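You operate a simulated robot arm through the tools that you are given. There is no shell and no other tool. Be economical: measure what you need, move in short steps, check, and stop when the job is done.

Carry out the task below with a simulated robot arm. There is one attempt and no reset: what you move stays moved.

TASK
Close down the bench: demagnetiser off, small vise and both holders fully open, beige box and big blue bin shut.

The check looks at the end state, three seconds after you hand in, the way a careful person would. Anything else that was tipped, shoved, dropped, spilled or broken makes it a failure.

THE ROBOT
A 6-joint arm with a two-finger parallel gripper on a trunk, on a base that drives. Base frame: it is fixed to the floor where the robot stands at the start and does not move with it; the origin is under the middle of the robot, x ahead of it, y to its left, z up. Units: mm, degrees, N and s.
With the tool pointing down near the work surface it reaches from about 200 to 660 mm from the robot's upright axis, wherever it stands. Its first joint turns from -166.0 to 166.0 degrees. Places, roughly: beige box lid [600, -1700, 900]; big bin [900, -100, 300]; demagnetiser switch [700, -1100, 800]; left black knob [1100, -200, 900]; red vise knob [800, -600, 900]; right black knob [1000, -300, 900]. Payload 4.1 kg.
The TCP is the grasp point between the finger pads, 23 mm short of the fingertips. In the tool frame z runs along the fingers and y along their closing line. The gripper opens to 94 mm. The fingers are 38 mm wide and 10 mm thick; the gripper's body (54 by 96 mm) begins 39 mm behind the TCP.
Orientation is that of the tool frame in the base frame, as [roll, pitch, yaw] about the fixed x, y, z axes, in that order (R = Rz(yaw) Ry(pitch) Rx(roll)). With the fingers straight down and closing along the base's y, the tool's x points along the base's -x, its y along +y and its z along -z.

THE INTERFACE
- The arm moves only by the tool servo_tool. Its argument "series" is one flat list of numbers, 7 for each row, row after row: the shift along the tool's x, y, z in mm, then the turn, a rotation vector about the tool's x, y, z in degrees, then the finger opening in mm, from 0 to 94. In form: [dx, dy, dz, rx, ry, rz, grip, dx, dy, dz, rx, ry, rz, grip, ...]. A call has 1 to 8 rows; each row is the pose to reach, as a shift and turn from the pose commanded when the call began, along the tool's axes at that moment. A row lasts 0.2 s, in which the tool goes at most 50 mm and 8.6 degrees; a call with a longer step from one row to the next is refused whole, and so is a gripper value outside its range. A pose out of reach is approached as far as the arm can. The call stops where the force on the tool passes 40 N (or 10 N more than at its start, if that is more) or the arm is blocked; 0.2 s more then pass. Each finger travels about 45 mm/s and halts on what it meets, pressing with about 41 N; the grip force reading is that of the motor and also rises with nothing between the fingers. The clock runs only during rows and for 0.2 s after the last one: add rows that repeat a pose to give the fingers time. The reply holds the time, the measured pose of the TCP, the force on the tool along the base axes, the opening and the grip force, in the units named above and with some noise, with the torque about the TCP (base axes, N m) and any sound that the robot's microphone picked up, and new pictures: "show" is both (left out), scene, wrist or none.
- Cameras (640 x 400 px; columns grow to the right, rows downward): "scene" is now at [13.2, 119.7, 1334.6]; the picture's right is [-0.53, -0.85, 0.00], its down [-0.54, 0.34, -0.77] and it looks along [0.65, -0.41, -0.63] (base axes); focal length 263 px, centre (320, 200). "wrist" rides on the gripper at [86, 16, -74] in the tool frame; the picture's right is [-0.18, 0.98, 0.00], its down [-0.58, -0.11, -0.81] and it looks along [-0.79, -0.15, 0.59] (tool axes); focal length 243 px, centre (320, 200). There is no depth. A picture from a camera that has moved, and an enlarged one, comes with that camera's place and axes in the base frame and with its lens.
- raise_lower(by): slides the trunk up (or, below 0, down) by that many mm; the arm and the scene camera ride with it, the base frame stays. It gives what a move gives, with no picture.
- steer(legs): drives the robot by 1 to 6 legs, each [ahead, turn to the left] in mm and degrees, along the robot's own axes; the way and the turn of a leg run together, so that a leg with both is an arc; at most 1500 mm and 180 degrees a leg. The arm and the cameras ride along, it lands a little off, and it stops where it bumps. It gives what a move gives, and a new picture of the scene camera.
- pan_tilt(pan, tilt): turns the head with the scene camera to pan (to the left, within 155 degrees either way) and tilt (down, from -29 to 69), counted from straight ahead of the robot. It gives what a move gives, and a new picture of the scene camera.
- inspect(camera, box): a new picture of the part [left, top, right, bottom] of that camera's present view, enlarged. No time passes.
- job_done(): hands the job in; it is judged then, once.

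Go step by step. Nothing tells you exact positions but the pictures and the camera data: compare them with the known pose of the tool, close in by small moves and look again before you grip or let go. The budget is 120 turns and 260 pictures, counting those below and the enlarged ones. Unless the task says otherwise, let go and move clear before handing in, and close with one line.

The tools are called after "Request:" by a JSON object that holds its "fn" and its "kwargs". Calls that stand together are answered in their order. servo_tool: Moves the arm, as the interface text tells. Its arguments: {"type":"object","properties":{"series":{"type":"array","items":{"type":"number"}},"show":{"type":"string","enum":["both","scene","wrist","none"]}},"required":["series"]} The other tools are called the same way: raise_lower (by) slides the trunk up or down; steer (legs) drives the base; pan_tilt (pan, tilt) turns the head that bears the scene camera; inspect (camera, box) takes an enlarged picture of a part of a camera's view; job_done () hands the job in.

At the start:

```text
t: 0.0
position: [385.5, -189.2, 1160.0]
ee_rot: [-180.0, 0.0, -180.0]
ft_force: [-1.5, 0.6, -0.1]
torque: [-0.01, 0.01, -0.02]
finger_gap: 93.9
grasp_force: 0.0
trunk travel left (down, up): [-289.0, 301.0]
robot x, y, heading: [-3.0, -2.6, -0.1]
head pan, tilt: [-32.3, 39.2]
```

scene: 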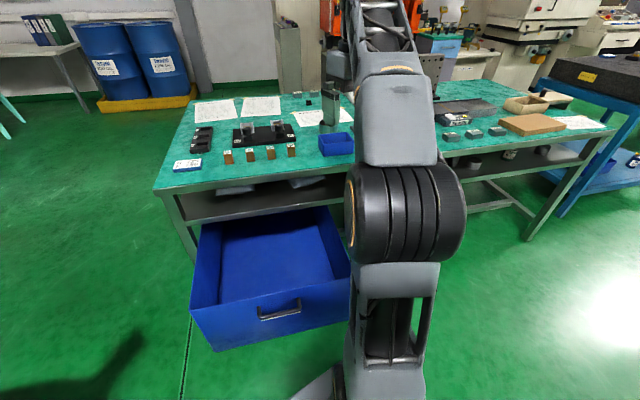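
wrist: 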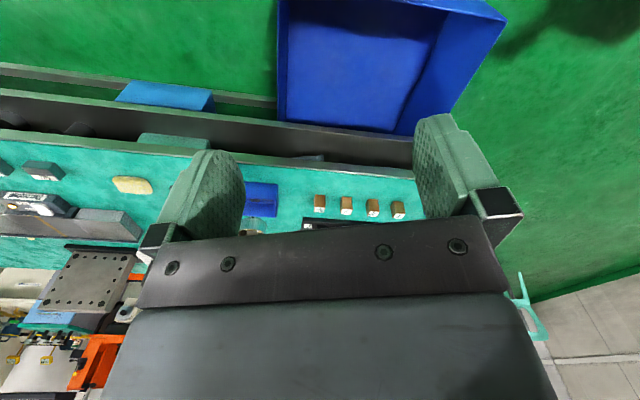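

I see the bench with the blue bin drawer pulled out; the other items are on the bench and to the right. I'll look at enlarged views and turn the head for the right side.

Request:
{"fn": "inspect", "kwargs": {"camera": "scene", "box": [150, 80, 360, 210]}}

Request:
{"fn": "inspect", "kwargs": {"camera": "scene", "box": [430, 60, 640, 190]}}

Request:
{"fn": "pan_tilt", "kwargs": {"pan": -65, "tilt": 30}}

```text
3.05 times, centred on (255, 145) of scene
camera zoom: at [13.2, 119.7, 1334.6], right [-0.53, -0.85, 0.0], down [-0.54, 0.34, -0.77], along [0.65, -0.41, -0.63], focal length 803 px, centre (518, 368)
```

zoom: 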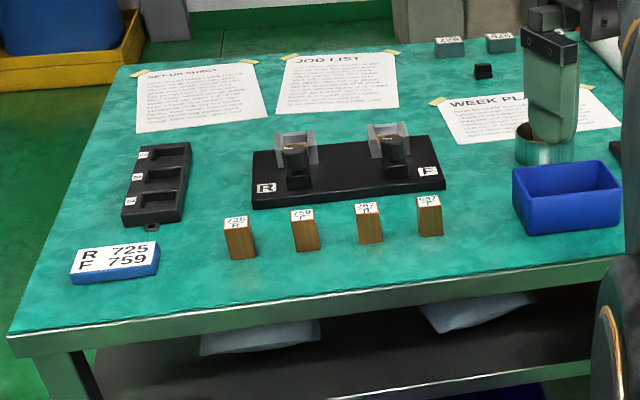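

```text
3.05 times, centred on (535, 125) of scene
camera zoom: at [13.2, 119.7, 1334.6], right [-0.53, -0.85, 0.0], down [-0.54, 0.34, -0.77], along [0.65, -0.41, -0.63], focal length 803 px, centre (-335, 429)
```

zoom: 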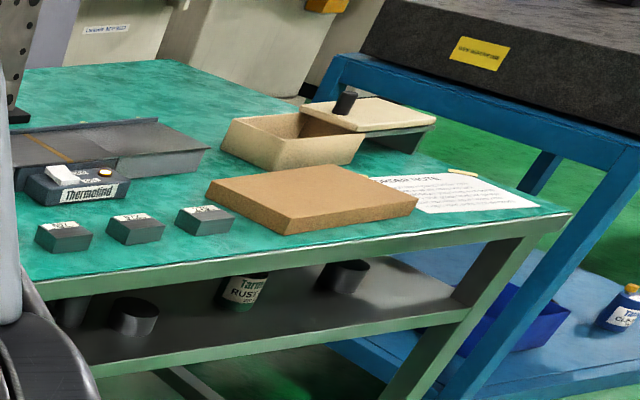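

```text
t: 1.0
position: [384.9, -190.1, 1159.9]
ee_rot: [180.0, -0.1, -180.0]
ft_force: [0.4, 0.8, -0.5]
torque: [-0.01, -0.01, -0.03]
finger_gap: 94.2
grasp_force: 0.1
trunk travel left (down, up): [-289.0, 301.0]
robot x, y, heading: [-0.8, 2.0, -0.0]
head pan, tilt: [-65.0, 30.0]
camera scene: at [-20.8, 83.4, 1348.8], right [-0.91, -0.42, 0.0], down [-0.21, 0.45, -0.87], along [0.37, -0.78, -0.5], focal length 263 px, centre (320, 200)
```

scene: 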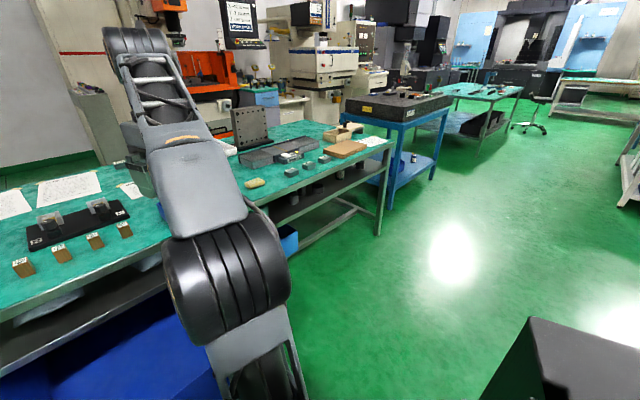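

The bench's front edge looks rotated about 18° from the robot's y axis. I'll square the robot to it and look at the bin.

Request:
{"fn": "steer", "kwargs": {"legs": [[0, -18]]}}

Request:
{"fn": "pan_tilt", "kwargs": {"pan": 5, "tilt": 50}}

```text
t: 2.4
position: [304.6, -302.8, 1159.5]
ee_rot: [180.0, 0.0, 161.5]
ft_force: [-0.4, -0.4, 0.2]
torque: [0.0, 0.01, 0.0]
finger_gap: 94.0
grasp_force: 0.0
trunk travel left (down, up): [-289.0, 301.0]
robot x, y, heading: [0.9, -1.9, -18.3]
head pan, tilt: [-65.0, 30.0]
camera scene: at [7.0, 85.8, 1348.8], right [-0.99, -0.11, 0.0], down [-0.06, 0.5, -0.87], along [0.1, -0.86, -0.5], focal length 263 px, centre (320, 200)
```

scene: 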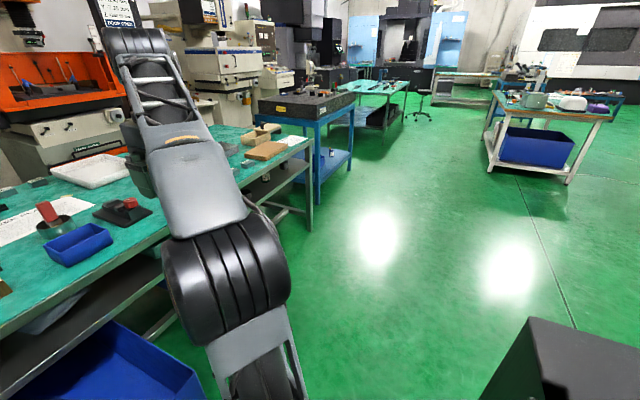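

```text
t: 3.8
position: [304.9, -303.2, 1160.0]
ee_rot: [179.9, -0.1, 161.5]
ft_force: [0.1, -0.6, -1.0]
torque: [0.02, -0.01, 0.0]
finger_gap: 94.0
grasp_force: 0.0
trunk travel left (down, up): [-289.0, 301.0]
robot x, y, heading: [-2.7, 0.2, -18.4]
head pan, tilt: [5.0, 50.0]
camera scene: at [71.7, 157.7, 1319.3], right [-0.23, -0.97, 0.0], down [-0.74, 0.18, -0.64], along [0.63, -0.15, -0.77], focal length 263 px, centre (320, 200)
```

scene: 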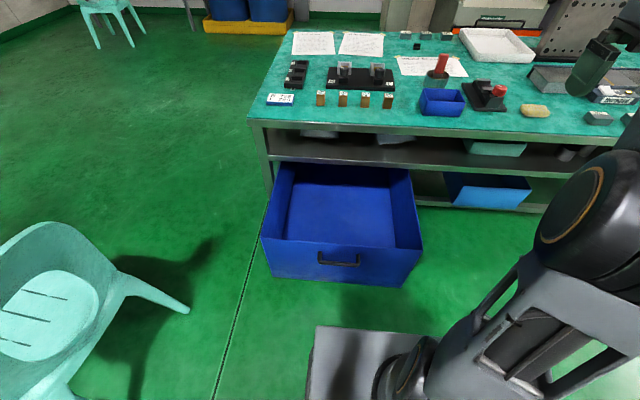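

The bin is pulled out in front, its handle near [540, -30, 340]. I'll lower the trunk and tilt the closed gripper forward, to push the bin in.

Request:
{"fn": "raise_lower", "kwargs": {"by": -285}}

Request:
{"fn": "servo_tool", "kwargs": {"series": [0, 0, 0, 0, -8.5, 0, 60, 0, 0, 0, 0, -17, 0, 40, 0, 0, 0, 0, -25.5, 0, 20, 0, 0, 0, 0, -34, 0, 0, 0, 0, 0, 0, -42.5, 0, 0, 0, 0, 0, 0, -51, 0, 0, 0, 0, 0, 0, -59.5, 0, 0, 0, 0, 0, 0, -68, 0, 0]}}

```text
t: 6.7
position: [304.1, -303.2, 875.1]
ee_rot: [-180.0, 0.1, 161.5]
ft_force: [0.3, -0.2, -0.1]
torque: [-0.04, 0.01, 0.0]
finger_gap: 94.0
grasp_force: 0.1
trunk travel left (down, up): [-4.0, 586.0]
robot x, y, heading: [-2.4, -0.5, -18.3]
head pan, tilt: [5.0, 50.0]
```

```text
t: 8.5
position: [303.9, -304.3, 873.3]
ee_rot: [-179.9, 68.1, 161.5]
ft_force: [0.0, 0.1, 0.9]
torque: [0.01, 0.01, 0.02]
finger_gap: 0.0
grasp_force: 40.8
trunk travel left (down, up): [-4.0, 586.0]
robot x, y, heading: [2.6, -0.3, -18.5]
head pan, tilt: [5.0, 50.0]
camera scene: at [71.7, 157.8, 1034.3], right [-0.23, -0.97, 0.0], down [-0.74, 0.18, -0.64], along [0.62, -0.15, -0.77], focal length 263 px, centre (320, 200)
camera wrist: at [213.8, -256.0, 822.0], right [0.38, 0.91, 0.17], down [-0.54, 0.07, 0.84], along [0.75, -0.41, 0.51], focal length 243 px, centre (320, 200)
```

scene: 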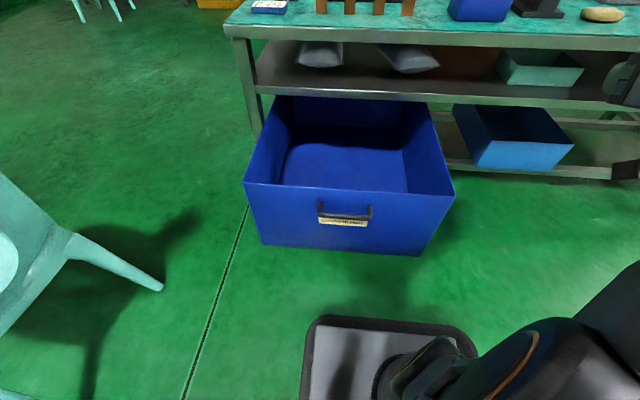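
wrist: 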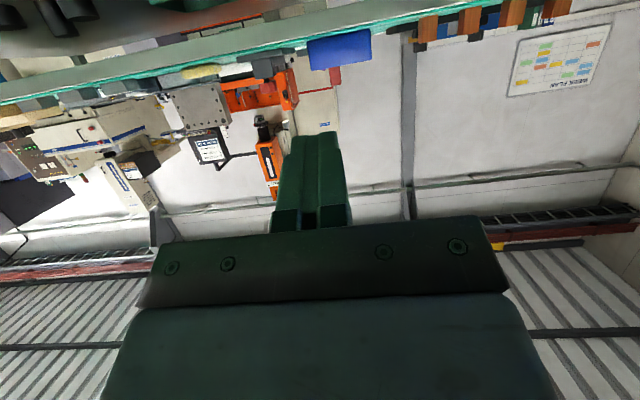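

The bin's front face is at about 480 mm ahead along the bench normal, rim z≈540. I'll move the closed gripper to the left, in front of the bin's middle.

Request:
{"fn": "servo_tool", "kwargs": {"series": [0, 48, 0, 0, 0, 0, 0, 0, 96, 0, 0, 0, 0, 0, 0, 144, 0, 0, 0, 0, 0, 0, 192, 0, 0, 0, 0, 0, 0, 240, 0, 0, 0, 0, 0, 0, 290, 0, 0, 0, 0, 0, 0, 338, 0, 0, 0, 0, 0, 36, 338, 15, 0, 0, 0, 0], "show": "none"}}

Request:
{"fn": "servo_tool", "kwargs": {"series": [46, 0, 18, 0, 0, 0, 0, 92, 0, 37, 0, 0, 0, 0, 138, 0, 56, 0, 0, 0, 0, 184, 0, 74, 0, 0, 0, 0, 230, 0, 93, 0, 0, 0, 0]}}

```text
t: 9.3
position: [309.7, -269.8, 841.1]
ee_rot: [177.8, 62.9, 141.6]
ft_force: [0.2, 1.2, 1.0]
torque: [-0.02, -0.02, -0.06]
finger_gap: 0.1
grasp_force: 40.8
trunk travel left (down, up): [-4.0, 586.0]
robot x, y, heading: [-1.2, -6.8, -18.6]
head pan, tilt: [5.0, 50.0]
stopped in row 4: the arm was blocked; the commanded pose is now the measured one
```

```text
t: 10.5
position: [321.2, -285.3, 628.2]
ee_rot: [177.1, 63.3, 141.6]
ft_force: [-0.7, -0.3, 0.4]
torque: [0.0, 0.02, 0.0]
finger_gap: 0.0
grasp_force: 40.9
out of reach, approached as far as the arm can: row 4, 5
trunk travel left (down, up): [-4.0, 586.0]
robot x, y, heading: [1.3, 1.8, -18.5]
head pan, tilt: [5.0, 50.0]
camera scene: at [71.5, 158.1, 1036.4], right [-0.23, -0.97, 0.0], down [-0.74, 0.18, -0.64], along [0.63, -0.15, -0.77], focal length 263 px, centre (320, 200)
camera wrist: at [245.1, -209.6, 583.9], right [0.64, 0.74, 0.19], down [-0.45, 0.17, 0.88], along [0.62, -0.65, 0.44], focal length 243 px, centre (320, 200)
```

scene: 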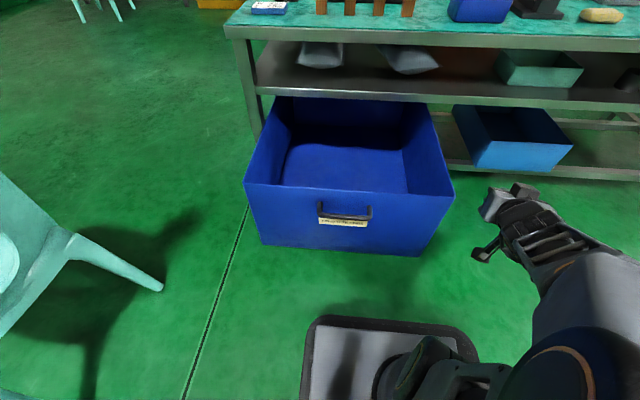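
wrist: 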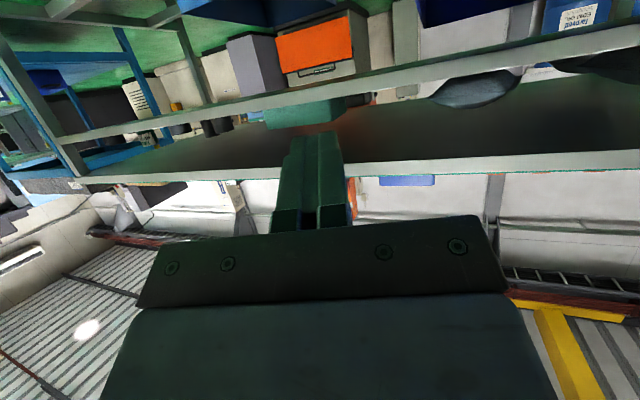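

The forward-pointing posture is awkward this close. I'll return to fingers-down and push against the rim of the bin instead.

Request:
{"fn": "servo_tool", "kwargs": {"series": [-20, 0, -10, 0, 8, 0, 0, -40, 0, -20, 0, 16, 0, 0, -60, 0, -30, 0, 24, 0, 0, -80, 0, -40, 0, 32, 0, 0, -100, 0, -50, 0, 40, 0, 0, -120, 0, -60, 0, 48, 0, 0, -134, 0, -68, 0, 56, 0, 0, -134, 0, -68, 0, 63.5, 0, 0], "show": "none"}}

```text
t: 12.3
position: [315.7, -287.0, 776.5]
ee_rot: [178.9, -0.1, 144.0]
ft_force: [-0.6, 0.0, -0.8]
torque: [0.0, 0.0, -0.04]
finger_gap: 0.0
grasp_force: 41.1
out of reach, approached as far as the arm can: row 1, 2
trunk travel left (down, up): [-4.0, 586.0]
robot x, y, heading: [2.2, -2.4, -18.4]
head pan, tilt: [5.0, 50.0]
```

Request:
{"fn": "servo_tool", "kwargs": {"series": [11, 45, 0, 0, 0, -3, 0, 22, 90, 0, 0, 0, -6, 0, 33, 135, 0, 0, 0, -9, 0, 45, 180, 0, 0, 0, -12, 0, 57, 225, 0, 0, 0, -15, 0, 68, 270, 0, 0, 0, -17.5, 0, 79, 312, 0, 0, 0, -17.5, 0]}}

```text
t: 13.9
position: [434.7, 11.1, 782.0]
ee_rot: [178.7, 0.2, 161.6]
ft_force: [0.3, -0.5, 0.2]
torque: [0.03, 0.01, 0.04]
finger_gap: 0.0
grasp_force: 41.0
trunk travel left (down, up): [-4.0, 586.0]
robot x, y, heading: [-0.8, 4.4, -18.7]
head pan, tilt: [5.0, 50.0]
camera scene: at [71.6, 157.7, 1034.3], right [-0.23, -0.97, 0.0], down [-0.74, 0.18, -0.64], along [0.63, -0.15, -0.77], focal length 263 px, centre (320, 200)
camera wrist: at [357.2, 52.1, 856.4], right [0.49, 0.87, 0.02], down [0.51, -0.3, 0.81], along [0.71, -0.38, -0.59], focal length 243 px, centre (320, 200)
```

scene: 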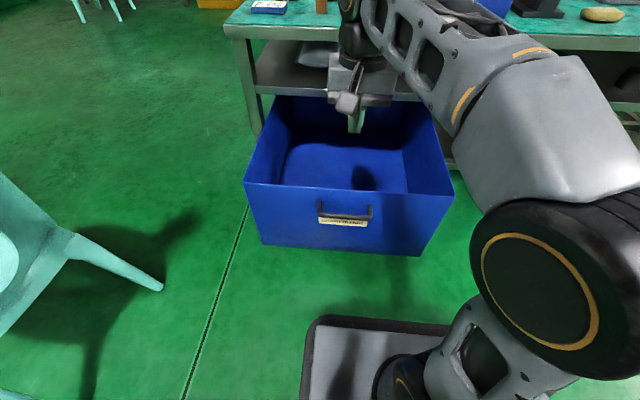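
wrist: 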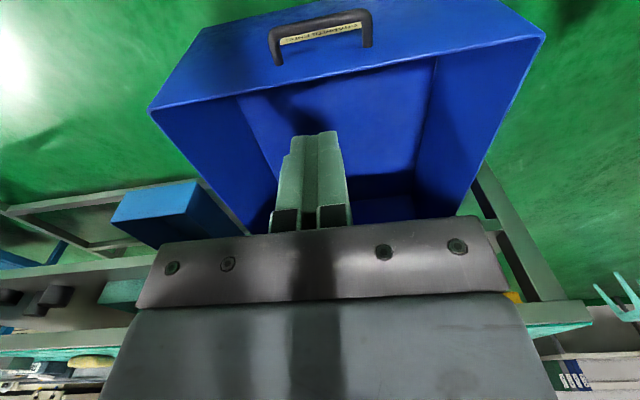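

Request:
{"fn": "servo_tool", "kwargs": {"series": [0, 0, 45, 0, 0, 0, 0, 0, 0, 90, 0, 0, 0, 0, 0, 0, 135, 0, 0, 0, 0, 0, 0, 180, 0, 0, 0, 0, 0, 0, 225, 0, 0, 0, 0, 0, 0, 268, 0, 0, 0, 0]}}

```text
t: 15.3
position: [435.8, 16.1, 512.6]
ee_rot: [178.9, 0.3, 161.6]
ft_force: [-0.1, -0.2, 0.1]
torque: [0.02, 0.02, -0.01]
finger_gap: 0.0
grasp_force: 41.3
trunk travel left (down, up): [-4.0, 586.0]
robot x, y, heading: [-2.6, -0.2, -18.4]
head pan, tilt: [5.0, 50.0]
camera scene: at [71.6, 157.8, 1034.3], right [-0.23, -0.97, 0.0], down [-0.74, 0.18, -0.64], along [0.63, -0.15, -0.77], focal length 263 px, centre (320, 200)
camera wrist: at [360.3, 57.6, 587.6], right [0.49, 0.87, 0.02], down [0.51, -0.3, 0.81], along [0.71, -0.38, -0.59], focal length 243 px, centre (320, 200)
```

scene: 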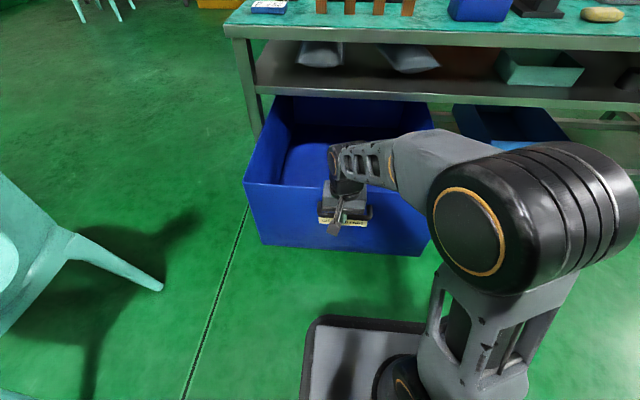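
wrist: 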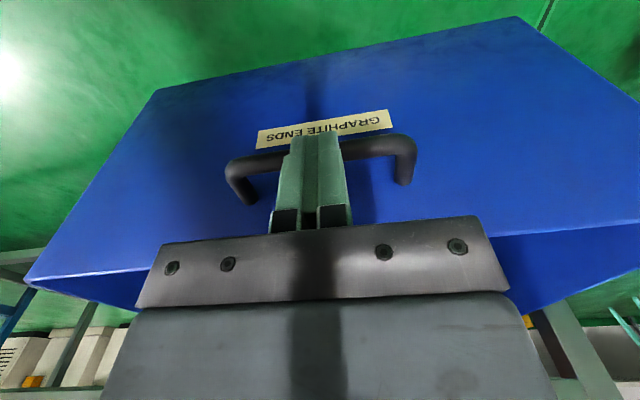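

The fist is in front of the bin wall, just above the handle. I'll push forward.

Request:
{"fn": "servo_tool", "kwargs": {"series": [-25, 0, 0, 0, 0, 0, 0, -50, 0, 0, 0, 0, 0, 0, -75, 0, 0, 0, 0, 0, 0, -100, 0, 0, 0, 0, 0, 0, -125, 0, 0, 0, 0, 0, 0, -150, 0, 0, 0, 0, 0, 0, -175, 0, 0, 0, 0, 0, 0, -200, 0, 0, 0, 0, 0, 0]}}

```text
t: 17.1
position: [629.4, -46.3, 517.0]
ee_rot: [178.7, 0.4, 161.4]
ft_force: [-1.9, 1.0, -0.7]
torque: [0.03, 0.07, -0.02]
finger_gap: 0.1
grasp_force: 41.5
trunk travel left (down, up): [-4.0, 586.0]
robot x, y, heading: [2.6, -3.3, -18.9]
head pan, tilt: [5.0, 50.0]
camera scene: at [71.8, 157.8, 1034.3], right [-0.23, -0.97, 0.0], down [-0.74, 0.18, -0.64], along [0.63, -0.15, -0.77], focal length 263 px, centre (320, 200)
camera wrist: at [551.5, -4.5, 591.4], right [0.49, 0.87, 0.02], down [0.51, -0.3, 0.81], along [0.71, -0.38, -0.59], focal length 243 px, centre (320, 200)
```

scene: 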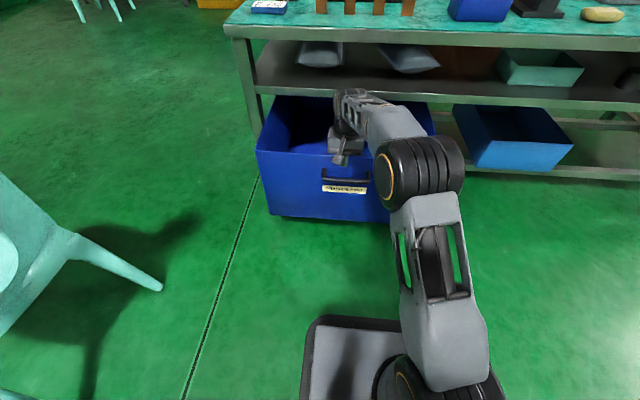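
wrist: 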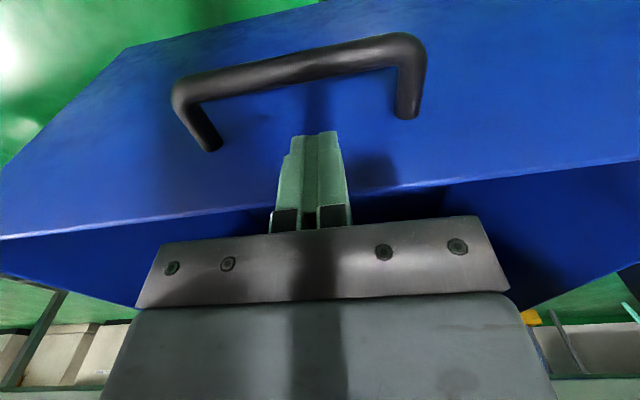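

The bin slides easily. I'll retract a bit, drive 200 mm closer and then push the rest with the tool tilted so it clears the shelf edge.

Request:
{"fn": "servo_tool", "kwargs": {"series": [40, 0, 0, 0, 0, 0, 0, 80, 0, 0, 0, 0, 0, 0, 120, 0, 0, 0, 0, 0, 0], "show": "none"}}

Request:
{"fn": "steer", "kwargs": {"legs": [[200, 0]]}}

Request:
{"fn": "servo_tool", "kwargs": {"series": [10, 0, -8, 0, -8, 0, 0, 20, 0, -16, 0, -16, 0, 0, 30, 0, -24, 0, -24, 0, 0, 40, 0, -30, 0, -32, 0, 0, 45, 0, -30, 0, -40, 0, 0]}}

```text
t: 17.9
position: [516.1, -9.8, 513.3]
ee_rot: [178.8, 0.3, 161.5]
ft_force: [0.6, -0.8, -0.1]
torque: [0.0, 0.01, -0.06]
finger_gap: 0.0
grasp_force: 41.2
trunk travel left (down, up): [-4.0, 586.0]
robot x, y, heading: [3.0, -1.4, -18.6]
head pan, tilt: [5.0, 50.0]
```

```text
t: 19.5
position: [707.5, -71.7, 514.5]
ee_rot: [178.7, 0.3, 161.7]
ft_force: [0.0, 0.0, -0.1]
torque: [0.02, 0.02, 0.0]
finger_gap: 0.0
grasp_force: 41.3
trunk travel left (down, up): [-4.0, 586.0]
robot x, y, heading: [191.9, -62.8, -18.3]
head pan, tilt: [5.0, 50.0]
camera scene: at [261.7, 94.7, 1034.3], right [-0.23, -0.97, 0.0], down [-0.75, 0.18, -0.64], along [0.63, -0.15, -0.77], focal length 263 px, centre (320, 200)
```

scene: 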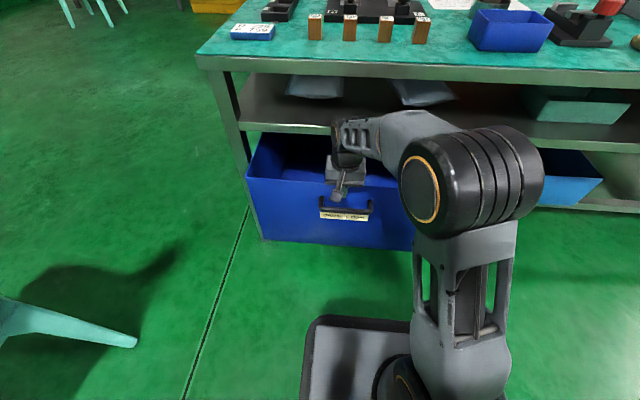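

```text
t: 20.7
position: [663.7, -59.0, 543.2]
ee_rot: [178.2, 40.3, 160.7]
ft_force: [0.3, 0.2, 0.2]
torque: [0.01, -0.06, 0.01]
finger_gap: 0.1
grasp_force: 40.9
trunk travel left (down, up): [-4.0, 586.0]
robot x, y, heading: [196.8, -67.4, -18.4]
head pan, tilt: [5.0, 50.0]
camera scene: at [261.7, 94.7, 1034.3], right [-0.23, -0.97, 0.0], down [-0.75, 0.18, -0.64], along [0.63, -0.15, -0.77], focal length 263 px, centre (320, 200)
camera wrist: at [560.5, -8.2, 545.5], right [0.44, 0.89, 0.14], down [-0.12, -0.1, 0.99], along [0.89, -0.45, 0.06], focal length 243 px, centre (320, 200)
```

scene: 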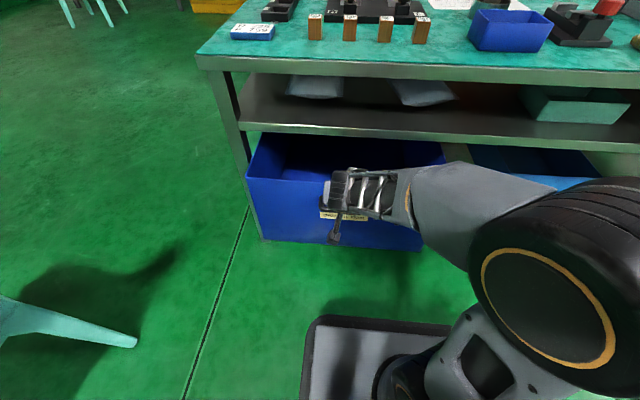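
wrist: 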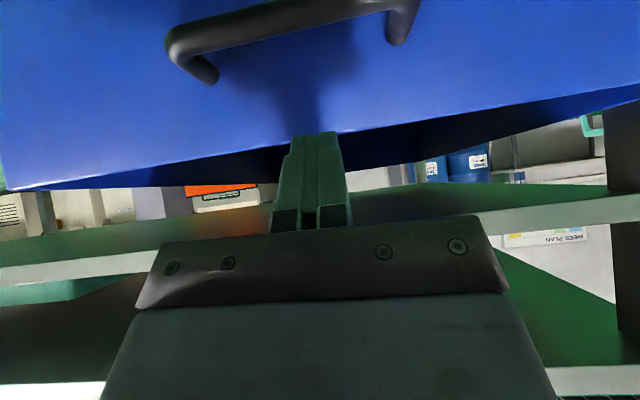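

Request:
{"fn": "servo_tool", "kwargs": {"series": [19, 0, 23, 0, 0, 0, 0, 0, 0, 39, 0, 0, 0, 0, -19, 0, 55, 0, 0, 0, 0, -38, 0, 71, 0, 0, 0, 0, -57, 0, 87, 0, 0, 0, 0, -71, 0, 99, 0, 0, 0, 0]}}

```text
t: 22.1
position: [776.4, -95.3, 512.1]
ee_rot: [178.3, 40.2, 160.7]
ft_force: [-2.0, -0.2, -0.4]
torque: [0.02, 0.01, 0.0]
finger_gap: 0.0
grasp_force: 41.1
trunk travel left (down, up): [-4.0, 586.0]
robot x, y, heading: [192.7, -62.7, -18.3]
head pan, tilt: [5.0, 50.0]
camera scene: at [261.6, 94.7, 1034.3], right [-0.23, -0.97, 0.0], down [-0.75, 0.18, -0.64], along [0.63, -0.15, -0.77], focal length 263 px, centre (320, 200)
camera wrist: at [674.3, -43.7, 514.3], right [0.44, 0.89, 0.14], down [-0.12, -0.1, 0.99], along [0.89, -0.45, 0.06], focal length 243 px, centre (320, 200)
```

scene: 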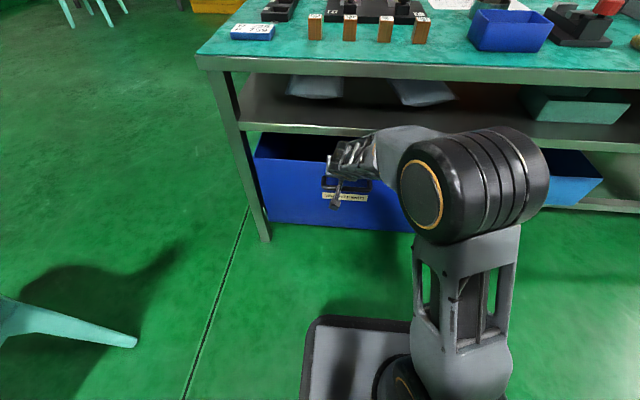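
wrist: 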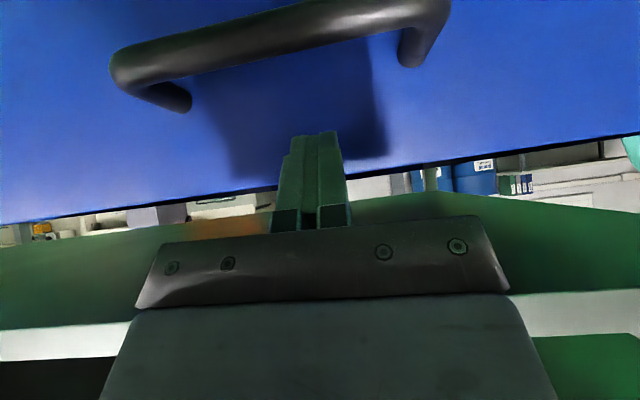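

Request:
{"fn": "servo_tool", "kwargs": {"series": [-15, 0, 13, 0, 0, 0, 0, -31, 0, 26, 0, 0, 0, 0, -46, 0, 39, 0, 0, 0, 0, -61, 0, 51, 0, 0, 0, 0]}}

```text
t: 22.6
position: [798.9, -100.8, 512.2]
ee_rot: [178.4, 39.9, 160.7]
ft_force: [-2.2, 0.7, -0.4]
torque: [-0.02, -0.12, 0.03]
finger_gap: 0.1
grasp_force: 40.9
trunk travel left (down, up): [-4.0, 586.0]
robot x, y, heading: [188.5, -61.8, -18.3]
head pan, tilt: [5.0, 50.0]
stopped in row 2: the force on the tool passed its limit (the readings are from after the stop); the commanded pose is now the measured one
camera scene: at [260.2, 95.0, 1034.5], right [-0.23, -0.97, 0.0], down [-0.74, 0.18, -0.64], along [0.63, -0.15, -0.77], focal length 263 px, centre (320, 200)
camera wrist: at [695.0, -49.3, 514.9], right [0.44, 0.89, 0.14], down [-0.11, -0.1, 0.99], along [0.89, -0.45, 0.05], focal length 243 px, centre (320, 200)
```

scene: 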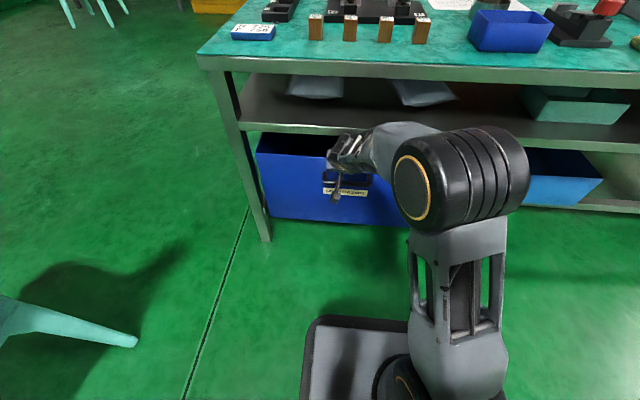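
wrist: 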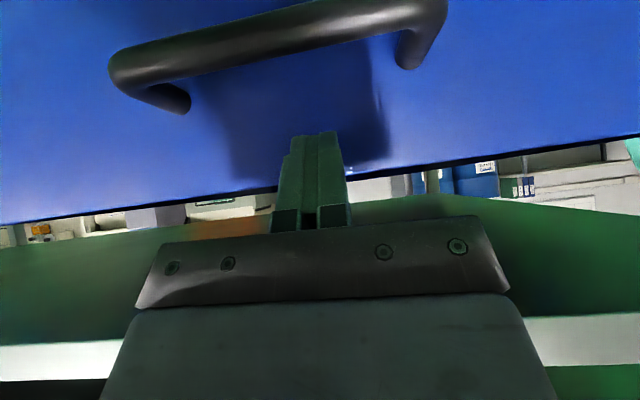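

The bin has come up against its stop and is shut. Now I'll retract, bring the fingers back to vertical and raise the trunk.

Request:
{"fn": "servo_tool", "kwargs": {"series": [31, 0, -26, 0, 0, 0, 0, 61, 0, -51, 0, 0, 0, 0, 92, 0, -77, 0, 8, 0, 0, 122, 0, -102, 0, 16, 0, 0, 135, 0, -113, 0, 24, 0, 0, 135, 0, -113, 0, 32, 0, 0, 135, 0, -113, 0, 40, 0, 0], "show": "scene"}}

Request:
{"fn": "raise_lower", "kwargs": {"by": 400}}

Request:
{"fn": "pan_tilt", "kwargs": {"pan": 5, "tilt": 55}}

```text
t: 24.2
position: [630.5, -45.5, 513.3]
ee_rot: [178.8, -0.2, 161.6]
ft_force: [0.2, 0.0, -0.3]
torque: [-0.01, 0.0, 0.01]
finger_gap: 0.3
grasp_force: 41.4
trunk travel left (down, up): [-4.0, 586.0]
robot x, y, heading: [193.2, -64.3, -18.4]
head pan, tilt: [5.0, 50.0]
camera scene: at [261.3, 94.8, 1034.3], right [-0.23, -0.97, 0.0], down [-0.75, 0.18, -0.64], along [0.63, -0.15, -0.77], focal length 263 px, centre (320, 200)
```

scene: 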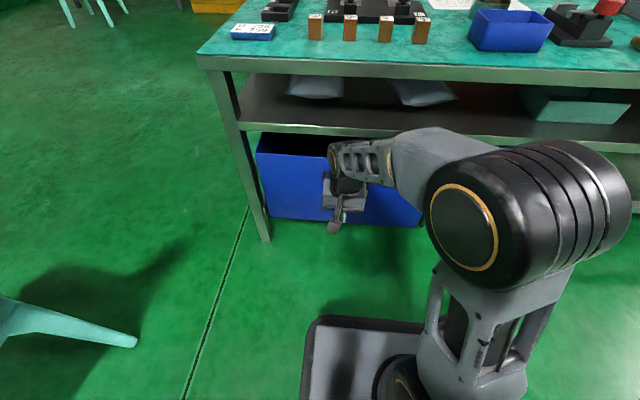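

```text
t: 28.1
position: [632.1, -46.4, 913.3]
ee_rot: [178.9, -0.3, 161.7]
ft_force: [0.4, -1.0, 0.1]
torque: [0.0, -0.02, -0.01]
finger_gap: 0.0
grasp_force: 40.9
trunk travel left (down, up): [-404.0, 186.0]
robot x, y, heading: [196.4, -64.5, -18.2]
head pan, tilt: [5.0, 50.0]
```

```text
t: 28.7
position: [633.6, -45.4, 912.1]
ee_rot: [178.8, -0.2, 161.7]
ft_force: [0.1, 0.4, 1.0]
torque: [0.0, -0.03, -0.02]
finger_gap: 0.0
grasp_force: 41.2
trunk travel left (down, up): [-404.0, 186.0]
robot x, y, heading: [189.2, -60.8, -18.3]
head pan, tilt: [5.0, 55.0]
camera scene: at [256.7, 95.9, 1427.8], right [-0.23, -0.97, 0.0], down [-0.8, 0.19, -0.57], along [0.56, -0.13, -0.82], focal length 263 px, centre (320, 200)
```

scene: 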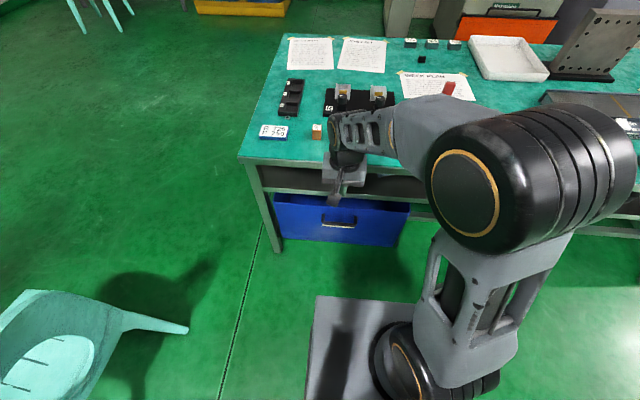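

The bin is shut. Next are the holders at the left end of the bench; I'll raise a little, drive closer and look with the camera.

Request:
{"fn": "raise_lower", "kwargs": {"by": 130}}

Request:
{"fn": "steer", "kwargs": {"legs": [[200, 0]]}}

Request:
{"fn": "servo_tool", "kwargs": {"series": [0, -45, 0, 0, 0, 0, 30, 0, -90, 0, 0, 0, 0, 60, 0, -135, 0, 0, 0, 0, 90, 0, -180, 0, 0, 0, 0, 94, 0, -225, 0, 0, 0, 0, 94, 0, -270, 0, 0, 0, 0, 94], "show": "both"}}

```text
t: 30.3
position: [631.8, -46.6, 1042.4]
ee_rot: [178.7, -0.2, 161.6]
ft_force: [-0.2, 0.3, 0.1]
torque: [-0.04, 0.03, 0.0]
finger_gap: 0.2
grasp_force: 41.2
trunk travel left (down, up): [-534.0, 56.0]
robot x, y, heading: [189.1, -64.8, -18.2]
head pan, tilt: [5.0, 55.0]
```

```text
t: 31.9
position: [824.5, -111.7, 1042.6]
ee_rot: [178.9, -0.2, 161.4]
ft_force: [1.0, 0.7, 0.2]
torque: [0.01, 0.0, -0.01]
finger_gap: 0.0
grasp_force: 41.3
trunk travel left (down, up): [-534.0, 56.0]
robot x, y, heading: [381.7, -131.9, -18.5]
head pan, tilt: [5.0, 55.0]
camera scene: at [450.3, 31.6, 1557.7], right [-0.23, -0.97, 0.0], down [-0.8, 0.19, -0.57], along [0.56, -0.13, -0.82], focal length 263 px, centre (320, 200)
```

scene: 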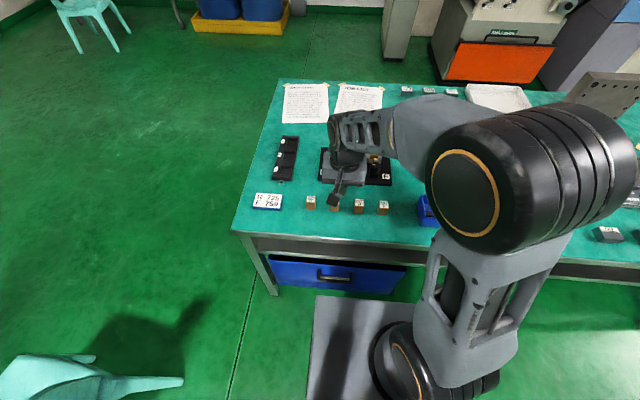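

```text
t: 33.3
position: [734.8, -367.2, 1039.8]
ee_rot: [178.8, -0.2, 161.4]
ft_force: [-0.5, -0.9, -0.7]
torque: [0.03, -0.04, 0.0]
finger_gap: 94.3
grasp_force: 0.0
trunk travel left (down, up): [-534.0, 56.0]
robot x, y, heading: [384.3, -127.7, -18.5]
head pan, tilt: [5.0, 55.0]
camera scene: at [449.6, 31.2, 1557.8], right [-0.23, -0.97, 0.0], down [-0.8, 0.19, -0.57], along [0.56, -0.13, -0.82], focal length 263 px, centre (320, 200)
camera wrist: at [659.3, -325.8, 1113.6], right [0.49, 0.87, 0.02], down [0.51, -0.31, 0.8], along [0.71, -0.38, -0.6], focal length 243 px, centre (320, 200)
```

scene: 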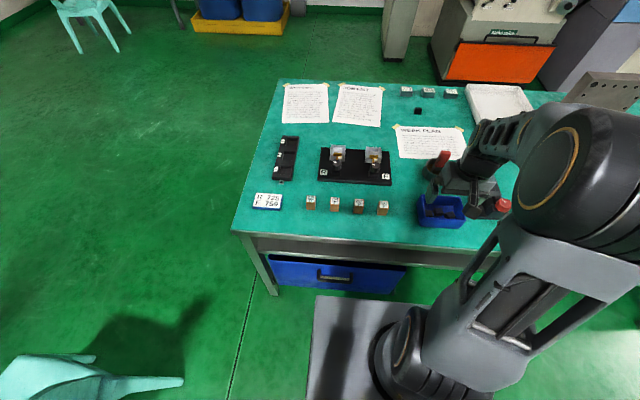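
wrist: 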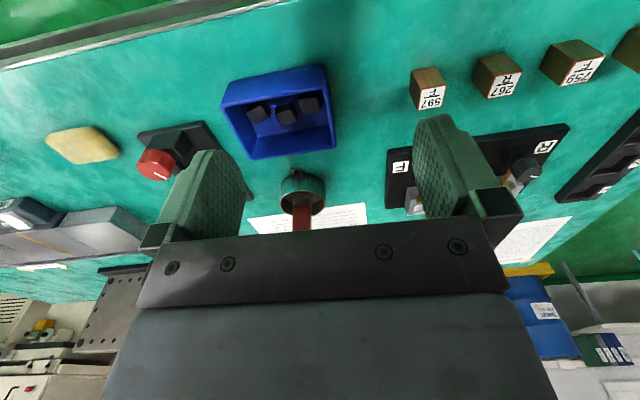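

Request:
{"fn": "inspect", "kwargs": {"camera": "scene", "box": [300, 130, 410, 198]}}

Request:
{"fn": "inspect", "kwargs": {"camera": "wrist", "box": [380, 20, 640, 240]}}

Request:
{"fn": "inspect", "kwargs": {"camera": "wrist", "box": [40, 60, 340, 240]}}

```text
5.82 times, centred on (355, 164) of scene
camera zoom: at [449.6, 31.2, 1557.8], right [-0.23, -0.97, 0.0], down [-0.8, 0.19, -0.57], along [0.56, -0.13, -0.82], focal length 1532 px, centre (116, 410)
```

zoom: 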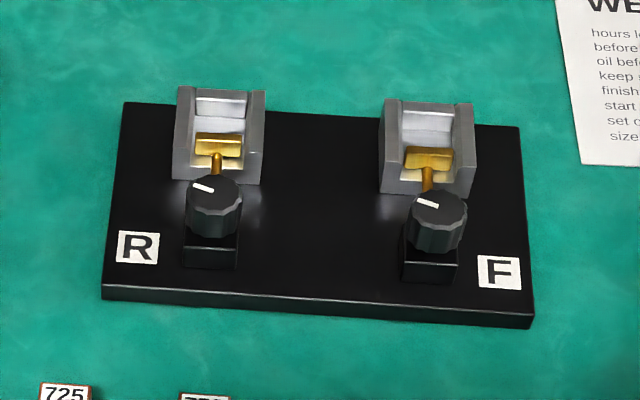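

```text
1.82 times, centred on (510, 130) of wrist
camera zoom: at [659.3, -325.8, 1113.6], right [0.49, 0.87, 0.02], down [0.51, -0.31, 0.8], along [0.71, -0.38, -0.6], focal length 441 px, centre (-26, 327)
```

zoom: 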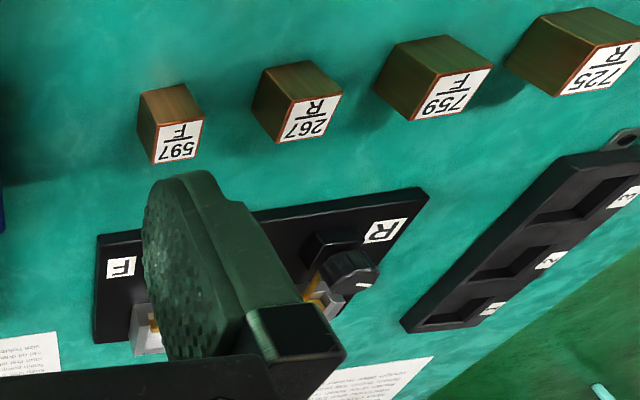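

```text
2.13 times, centred on (190, 150) of wrist
camera zoom: at [659.3, -325.8, 1113.6], right [0.49, 0.87, 0.02], down [0.51, -0.31, 0.8], along [0.71, -0.38, -0.6], focal length 518 px, centre (597, 307)
```

zoom: 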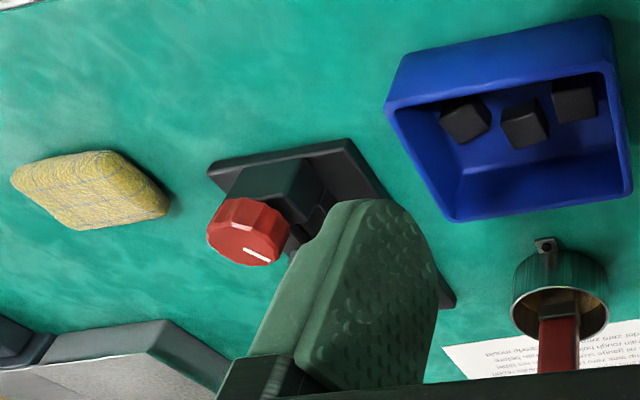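

The holders' brass jaws look partly closed; the knobs are near [1060,-178] (R) and [1018,-307] (F), about 60 mm too far. I'll look down at the robot's base for clearance before driving closer.

Request:
{"fn": "pan_tilt", "kwargs": {"pan": 60, "tilt": 69}}

```text
t: 34.6
position: [737.0, -365.8, 1037.8]
ee_rot: [178.9, -0.2, 161.4]
ft_force: [0.3, -0.5, 0.8]
torque: [0.0, 0.03, -0.03]
finger_gap: 94.1
grasp_force: 0.0
trunk travel left (down, up): [-534.0, 56.0]
robot x, y, heading: [382.1, -129.2, -18.5]
head pan, tilt: [60.0, 68.8]
camera scene: at [421.5, 85.5, 1542.3], right [0.66, -0.75, 0.0], down [-0.7, -0.62, -0.36], along [0.27, 0.24, -0.93], focal length 263 px, centre (320, 200)
```

scene: 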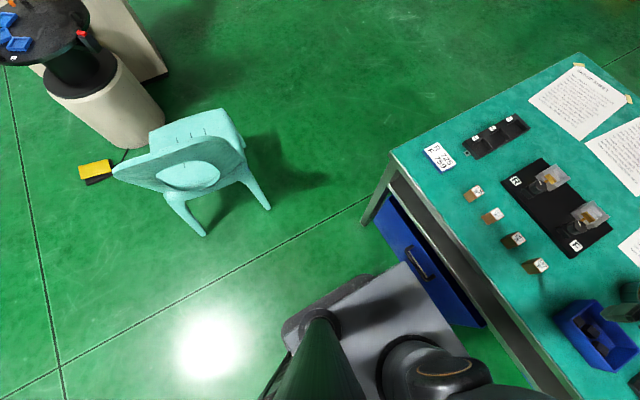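

Request:
{"fn": "steer", "kwargs": {"legs": [[65, 0]]}}

Request:
{"fn": "pan_tilt", "kwargs": {"pan": 8, "tilt": 52}}

Request:
{"fn": "inspect", "kwargs": {"camera": "scene", "box": [280, 140, 420, 228]}}

```text
t: 35.5
position: [798.7, -387.1, 1038.8]
ee_rot: [178.8, -0.2, 161.3]
ft_force: [-0.7, 0.7, -0.8]
torque: [0.01, -0.03, 0.0]
finger_gap: 93.9
grasp_force: 0.0
trunk travel left (down, up): [-534.0, 56.0]
robot x, y, heading: [446.2, -151.0, -18.4]
head pan, tilt: [60.0, 68.8]
camera scene: at [484.9, 64.3, 1542.3], right [0.66, -0.75, 0.0], down [-0.7, -0.62, -0.36], along [0.27, 0.24, -0.93], focal length 263 px, centre (320, 200)
```

scene: 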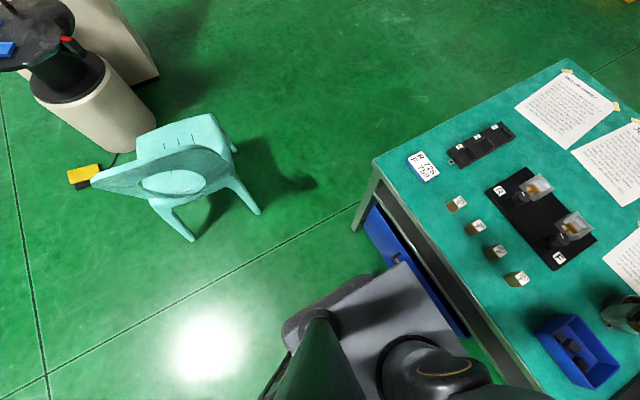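

```text
t: 36.8
position: [798.7, -387.7, 1038.2]
ee_rot: [178.8, -0.2, 161.3]
ft_force: [-0.9, 0.8, -0.3]
torque: [-0.02, 0.01, -0.01]
finger_gap: 94.2
grasp_force: 0.1
trunk travel left (down, up): [-534.0, 56.0]
robot x, y, heading: [443.6, -146.8, -18.5]
head pan, tilt: [8.0, 52.0]
camera scene: at [516.0, 13.9, 1561.6], right [-0.18, -0.98, 0.0], down [-0.78, 0.14, -0.62], along [0.61, -0.11, -0.79], focal length 263 px, centre (320, 200)
```

scene: 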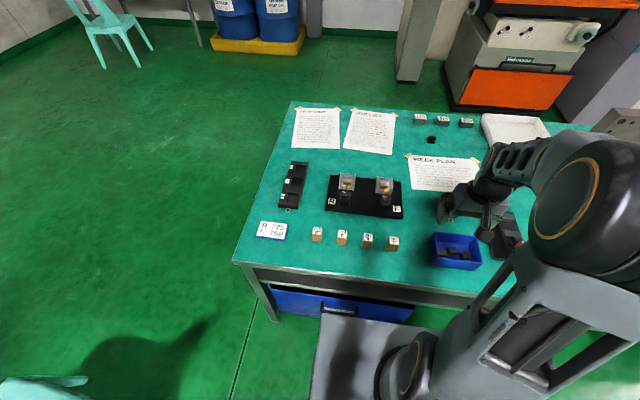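

```text
4.55 times, centred on (350, 184) of scene
camera zoom: at [516.0, 13.9, 1561.6], right [-0.18, -0.98, 0.0], down [-0.78, 0.14, -0.62], along [0.61, -0.11, -0.79], focal length 1197 px, centre (184, 273)
```

zoom: 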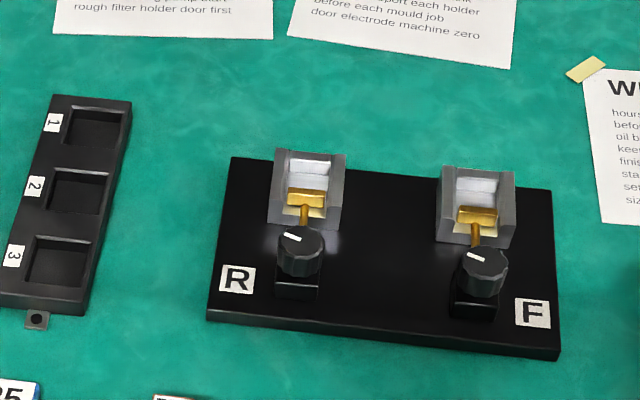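

Request:
{"fn": "servo_tool", "kwargs": {"series": [-12, 45, 0, 0, 0, 0, 60, -24, 90, 0, 0, 0, 0, 40, -36, 135, 0, 0, 0, 0, 40, -48, 180, 20, 0, 0, 0, 40, -60, 217, 50, 0, 0, 0, 40, -70, 217, 80, 0, 0, 0, 40, -80, 217, 98, 0, 0, 0, 40]}}

```text
refused: row 4 steps farther than a row can; nothing moved
```

Request:
{"fn": "servo_tool", "kwargs": {"series": [-12, 45, 0, 0, 0, 0, 60, -24, 90, 0, 0, 0, 0, 40, -36, 135, 0, 0, 0, 0, 40, -48, 175, 20, 0, 0, 0, 40, -60, 215, 40, 0, 0, 0, 40, -70, 217, 70, 0, 0, 0, 40, -80, 217, 98, 0, 0, 0, 40]}}

```text
t: 38.4
position: [945.3, -206.6, 944.1]
ee_rot: [178.8, -0.1, 161.3]
ft_force: [-0.6, 0.7, 0.1]
torque: [0.02, 0.01, 0.02]
finger_gap: 40.1
grasp_force: 0.1
trunk travel left (down, up): [-534.0, 56.0]
robot x, y, heading: [444.6, -145.1, -18.4]
head pan, tilt: [8.0, 52.0]
camera scene: at [516.3, 13.7, 1561.7], right [-0.18, -0.98, 0.0], down [-0.77, 0.14, -0.62], along [0.61, -0.11, -0.79], focal length 263 px, centre (320, 200)
camera wrist: at [868.5, -165.2, 1019.9], right [0.49, 0.87, 0.02], down [0.51, -0.31, 0.8], along [0.71, -0.38, -0.6], focal length 243 px, centre (320, 200)
```

scene: 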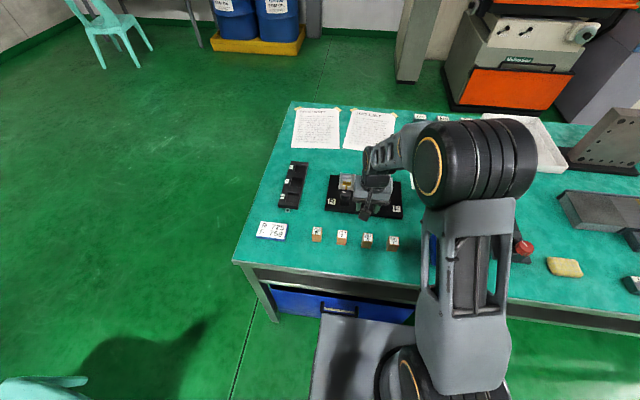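
wrist: 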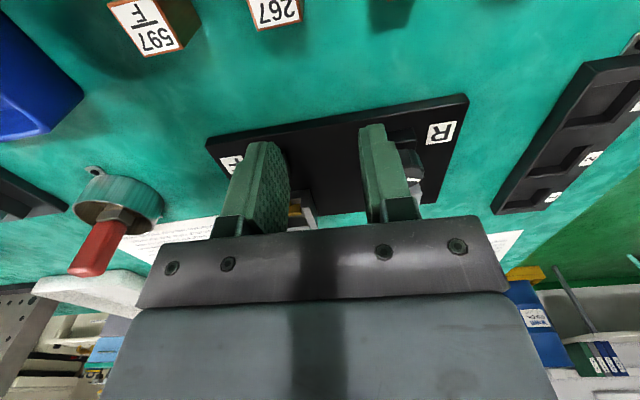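

Request:
{"fn": "servo_tool", "kwargs": {"series": [20, 30, 0, 0, 0, 0, 70, 40, 62, 0, 0, 0, 0, 94, 40, 62, 0, 0, 0, 0, 94], "show": "none"}}

Request:
{"fn": "inspect", "kwargs": {"camera": "wrist", "box": [220, 80, 480, 240]}}

Request:
{"fn": "inspect", "kwargs": {"camera": "scene", "box": [310, 160, 420, 230]}}

```text
t: 39.2
position: [927.9, -133.9, 945.9]
ee_rot: [178.8, -0.2, 161.3]
ft_force: [1.0, -1.1, -0.1]
torque: [0.0, 0.02, 0.0]
finger_gap: 93.9
grasp_force: 0.1
trunk travel left (down, up): [-534.0, 56.0]
robot x, y, heading: [444.2, -148.1, -18.4]
head pan, tilt: [8.0, 52.0]
```

```text
2.46 times, centred on (350, 160) of wrist
camera zoom: at [850.6, -92.6, 1021.6], right [0.49, 0.87, 0.02], down [0.51, -0.31, 0.8], along [0.71, -0.38, -0.6], focal length 597 px, centre (246, 298)
```

zoom: 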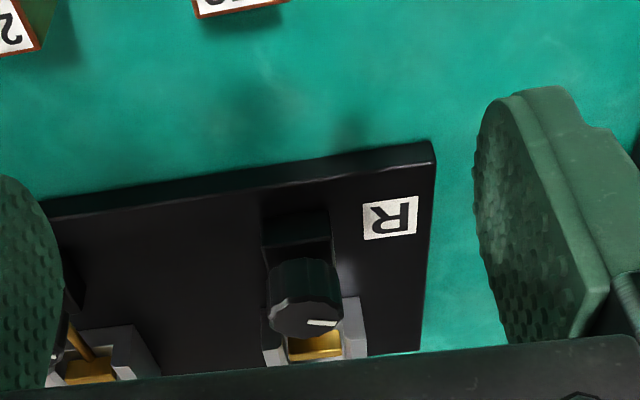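

```text
5.71 times, centred on (365, 195) of scene
camera zoom: at [516.0, 14.0, 1561.6], right [-0.18, -0.98, 0.0], down [-0.77, 0.14, -0.62], along [0.61, -0.11, -0.79], focal length 1505 px, centre (63, 229)
```

zoom: 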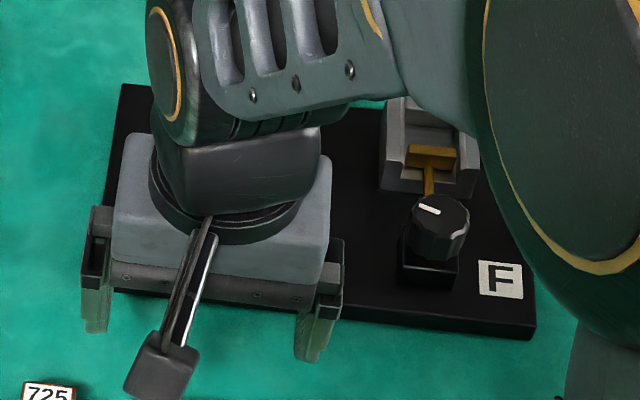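

Knobs appear to have vertical axes, top near z≈880: R at about (1043,-170), F at (1002,-297). I'll go over R with open fingers.

Request:
{"fn": "servo_tool", "kwargs": {"series": [-40, 1, 0, 0, 0, 0, 94, -80, 2, 0, 0, 0, 0, 94, -120, 3, 0, 0, 0, 0, 94, -120, 3, 30, 0, 0, 0, 94]}}

```text
t: 40.2
position: [1042.7, -167.3, 914.9]
ee_rot: [178.8, -0.3, 161.4]
ft_force: [0.2, 0.6, 0.7]
torque: [-0.02, 0.01, -0.01]
finger_gap: 94.0
grasp_force: 0.0
trunk travel left (down, up): [-534.0, 56.0]
robot x, y, heading: [445.6, -146.6, -18.5]
head pan, tilt: [8.0, 52.0]
camera scene: at [516.3, 13.9, 1561.6], right [-0.18, -0.98, 0.0], down [-0.77, 0.14, -0.62], along [0.61, -0.11, -0.79], focal length 263 px, centre (320, 200)
camera wrist: at [966.1, -126.4, 990.4], right [0.49, 0.87, 0.02], down [0.51, -0.31, 0.8], along [0.71, -0.38, -0.6], focal length 243 px, centre (320, 200)
```

scene: 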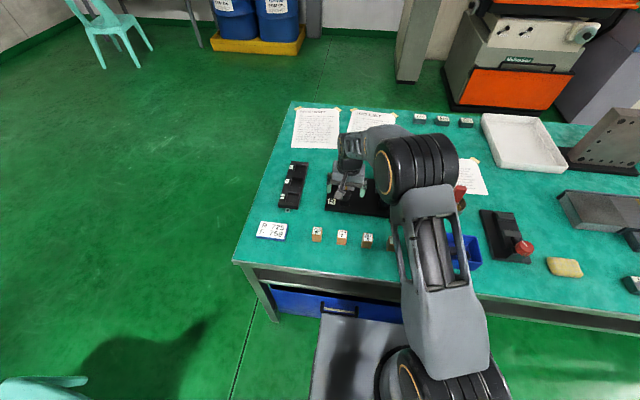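
wrist: 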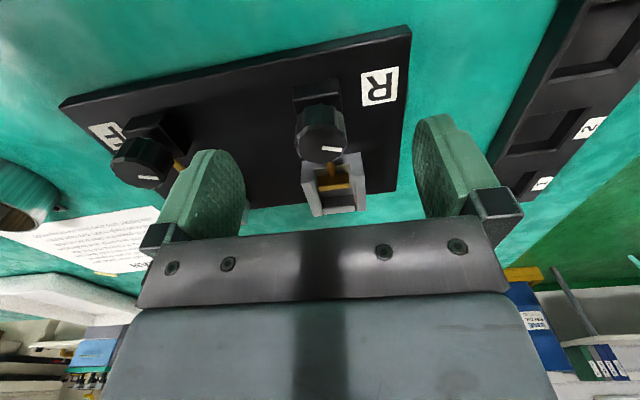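

Request:
{"fn": "inspect", "kwargs": {"camera": "wrist", "box": [90, 80, 410, 230]}}

Request:
{"fn": "servo_tool", "kwargs": {"series": [-3, 2, 20, 0, 0, 0, 94, -3, 2, 41, 0, 0, 0, 94], "show": "wrist"}}

```text
2.00 times, centred on (250, 155) of wrist
camera zoom: at [966.1, -126.4, 990.4], right [0.49, 0.87, 0.02], down [0.51, -0.31, 0.8], along [0.71, -0.38, -0.6], focal length 485 px, centre (460, 290)
```

zoom: 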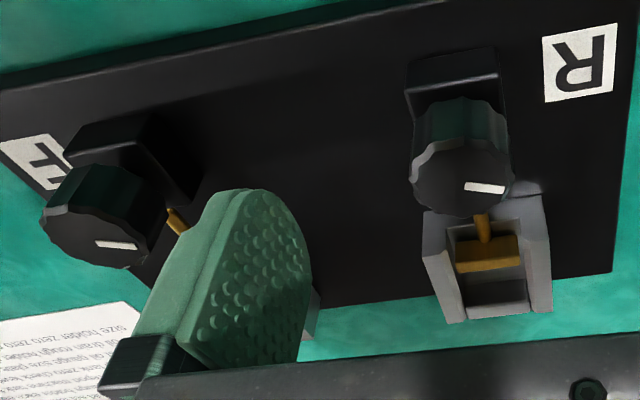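

```text
t: 40.8
position: [1046.2, -167.4, 875.3]
ee_rot: [178.9, -0.2, 161.3]
ft_force: [0.5, 0.7, 0.1]
torque: [-0.02, -0.02, 0.01]
finger_gap: 93.9
grasp_force: 0.1
trunk travel left (down, up): [-534.0, 56.0]
robot x, y, heading: [444.8, -149.6, -18.5]
head pan, tilt: [8.0, 52.0]
camera wrist: at [969.0, -125.4, 950.1], right [0.49, 0.87, 0.02], down [0.51, -0.31, 0.8], along [0.71, -0.38, -0.6], focal length 243 px, centre (320, 200)
```

wrist: 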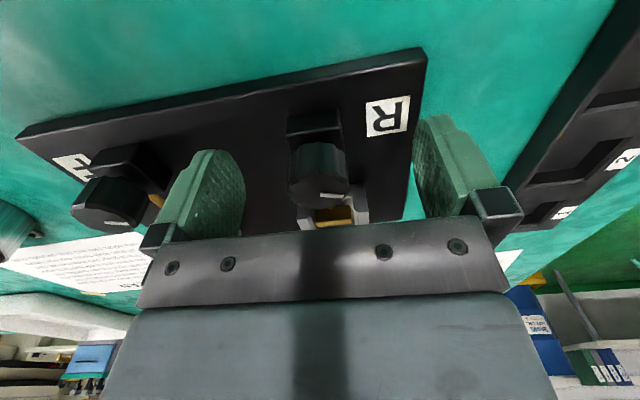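

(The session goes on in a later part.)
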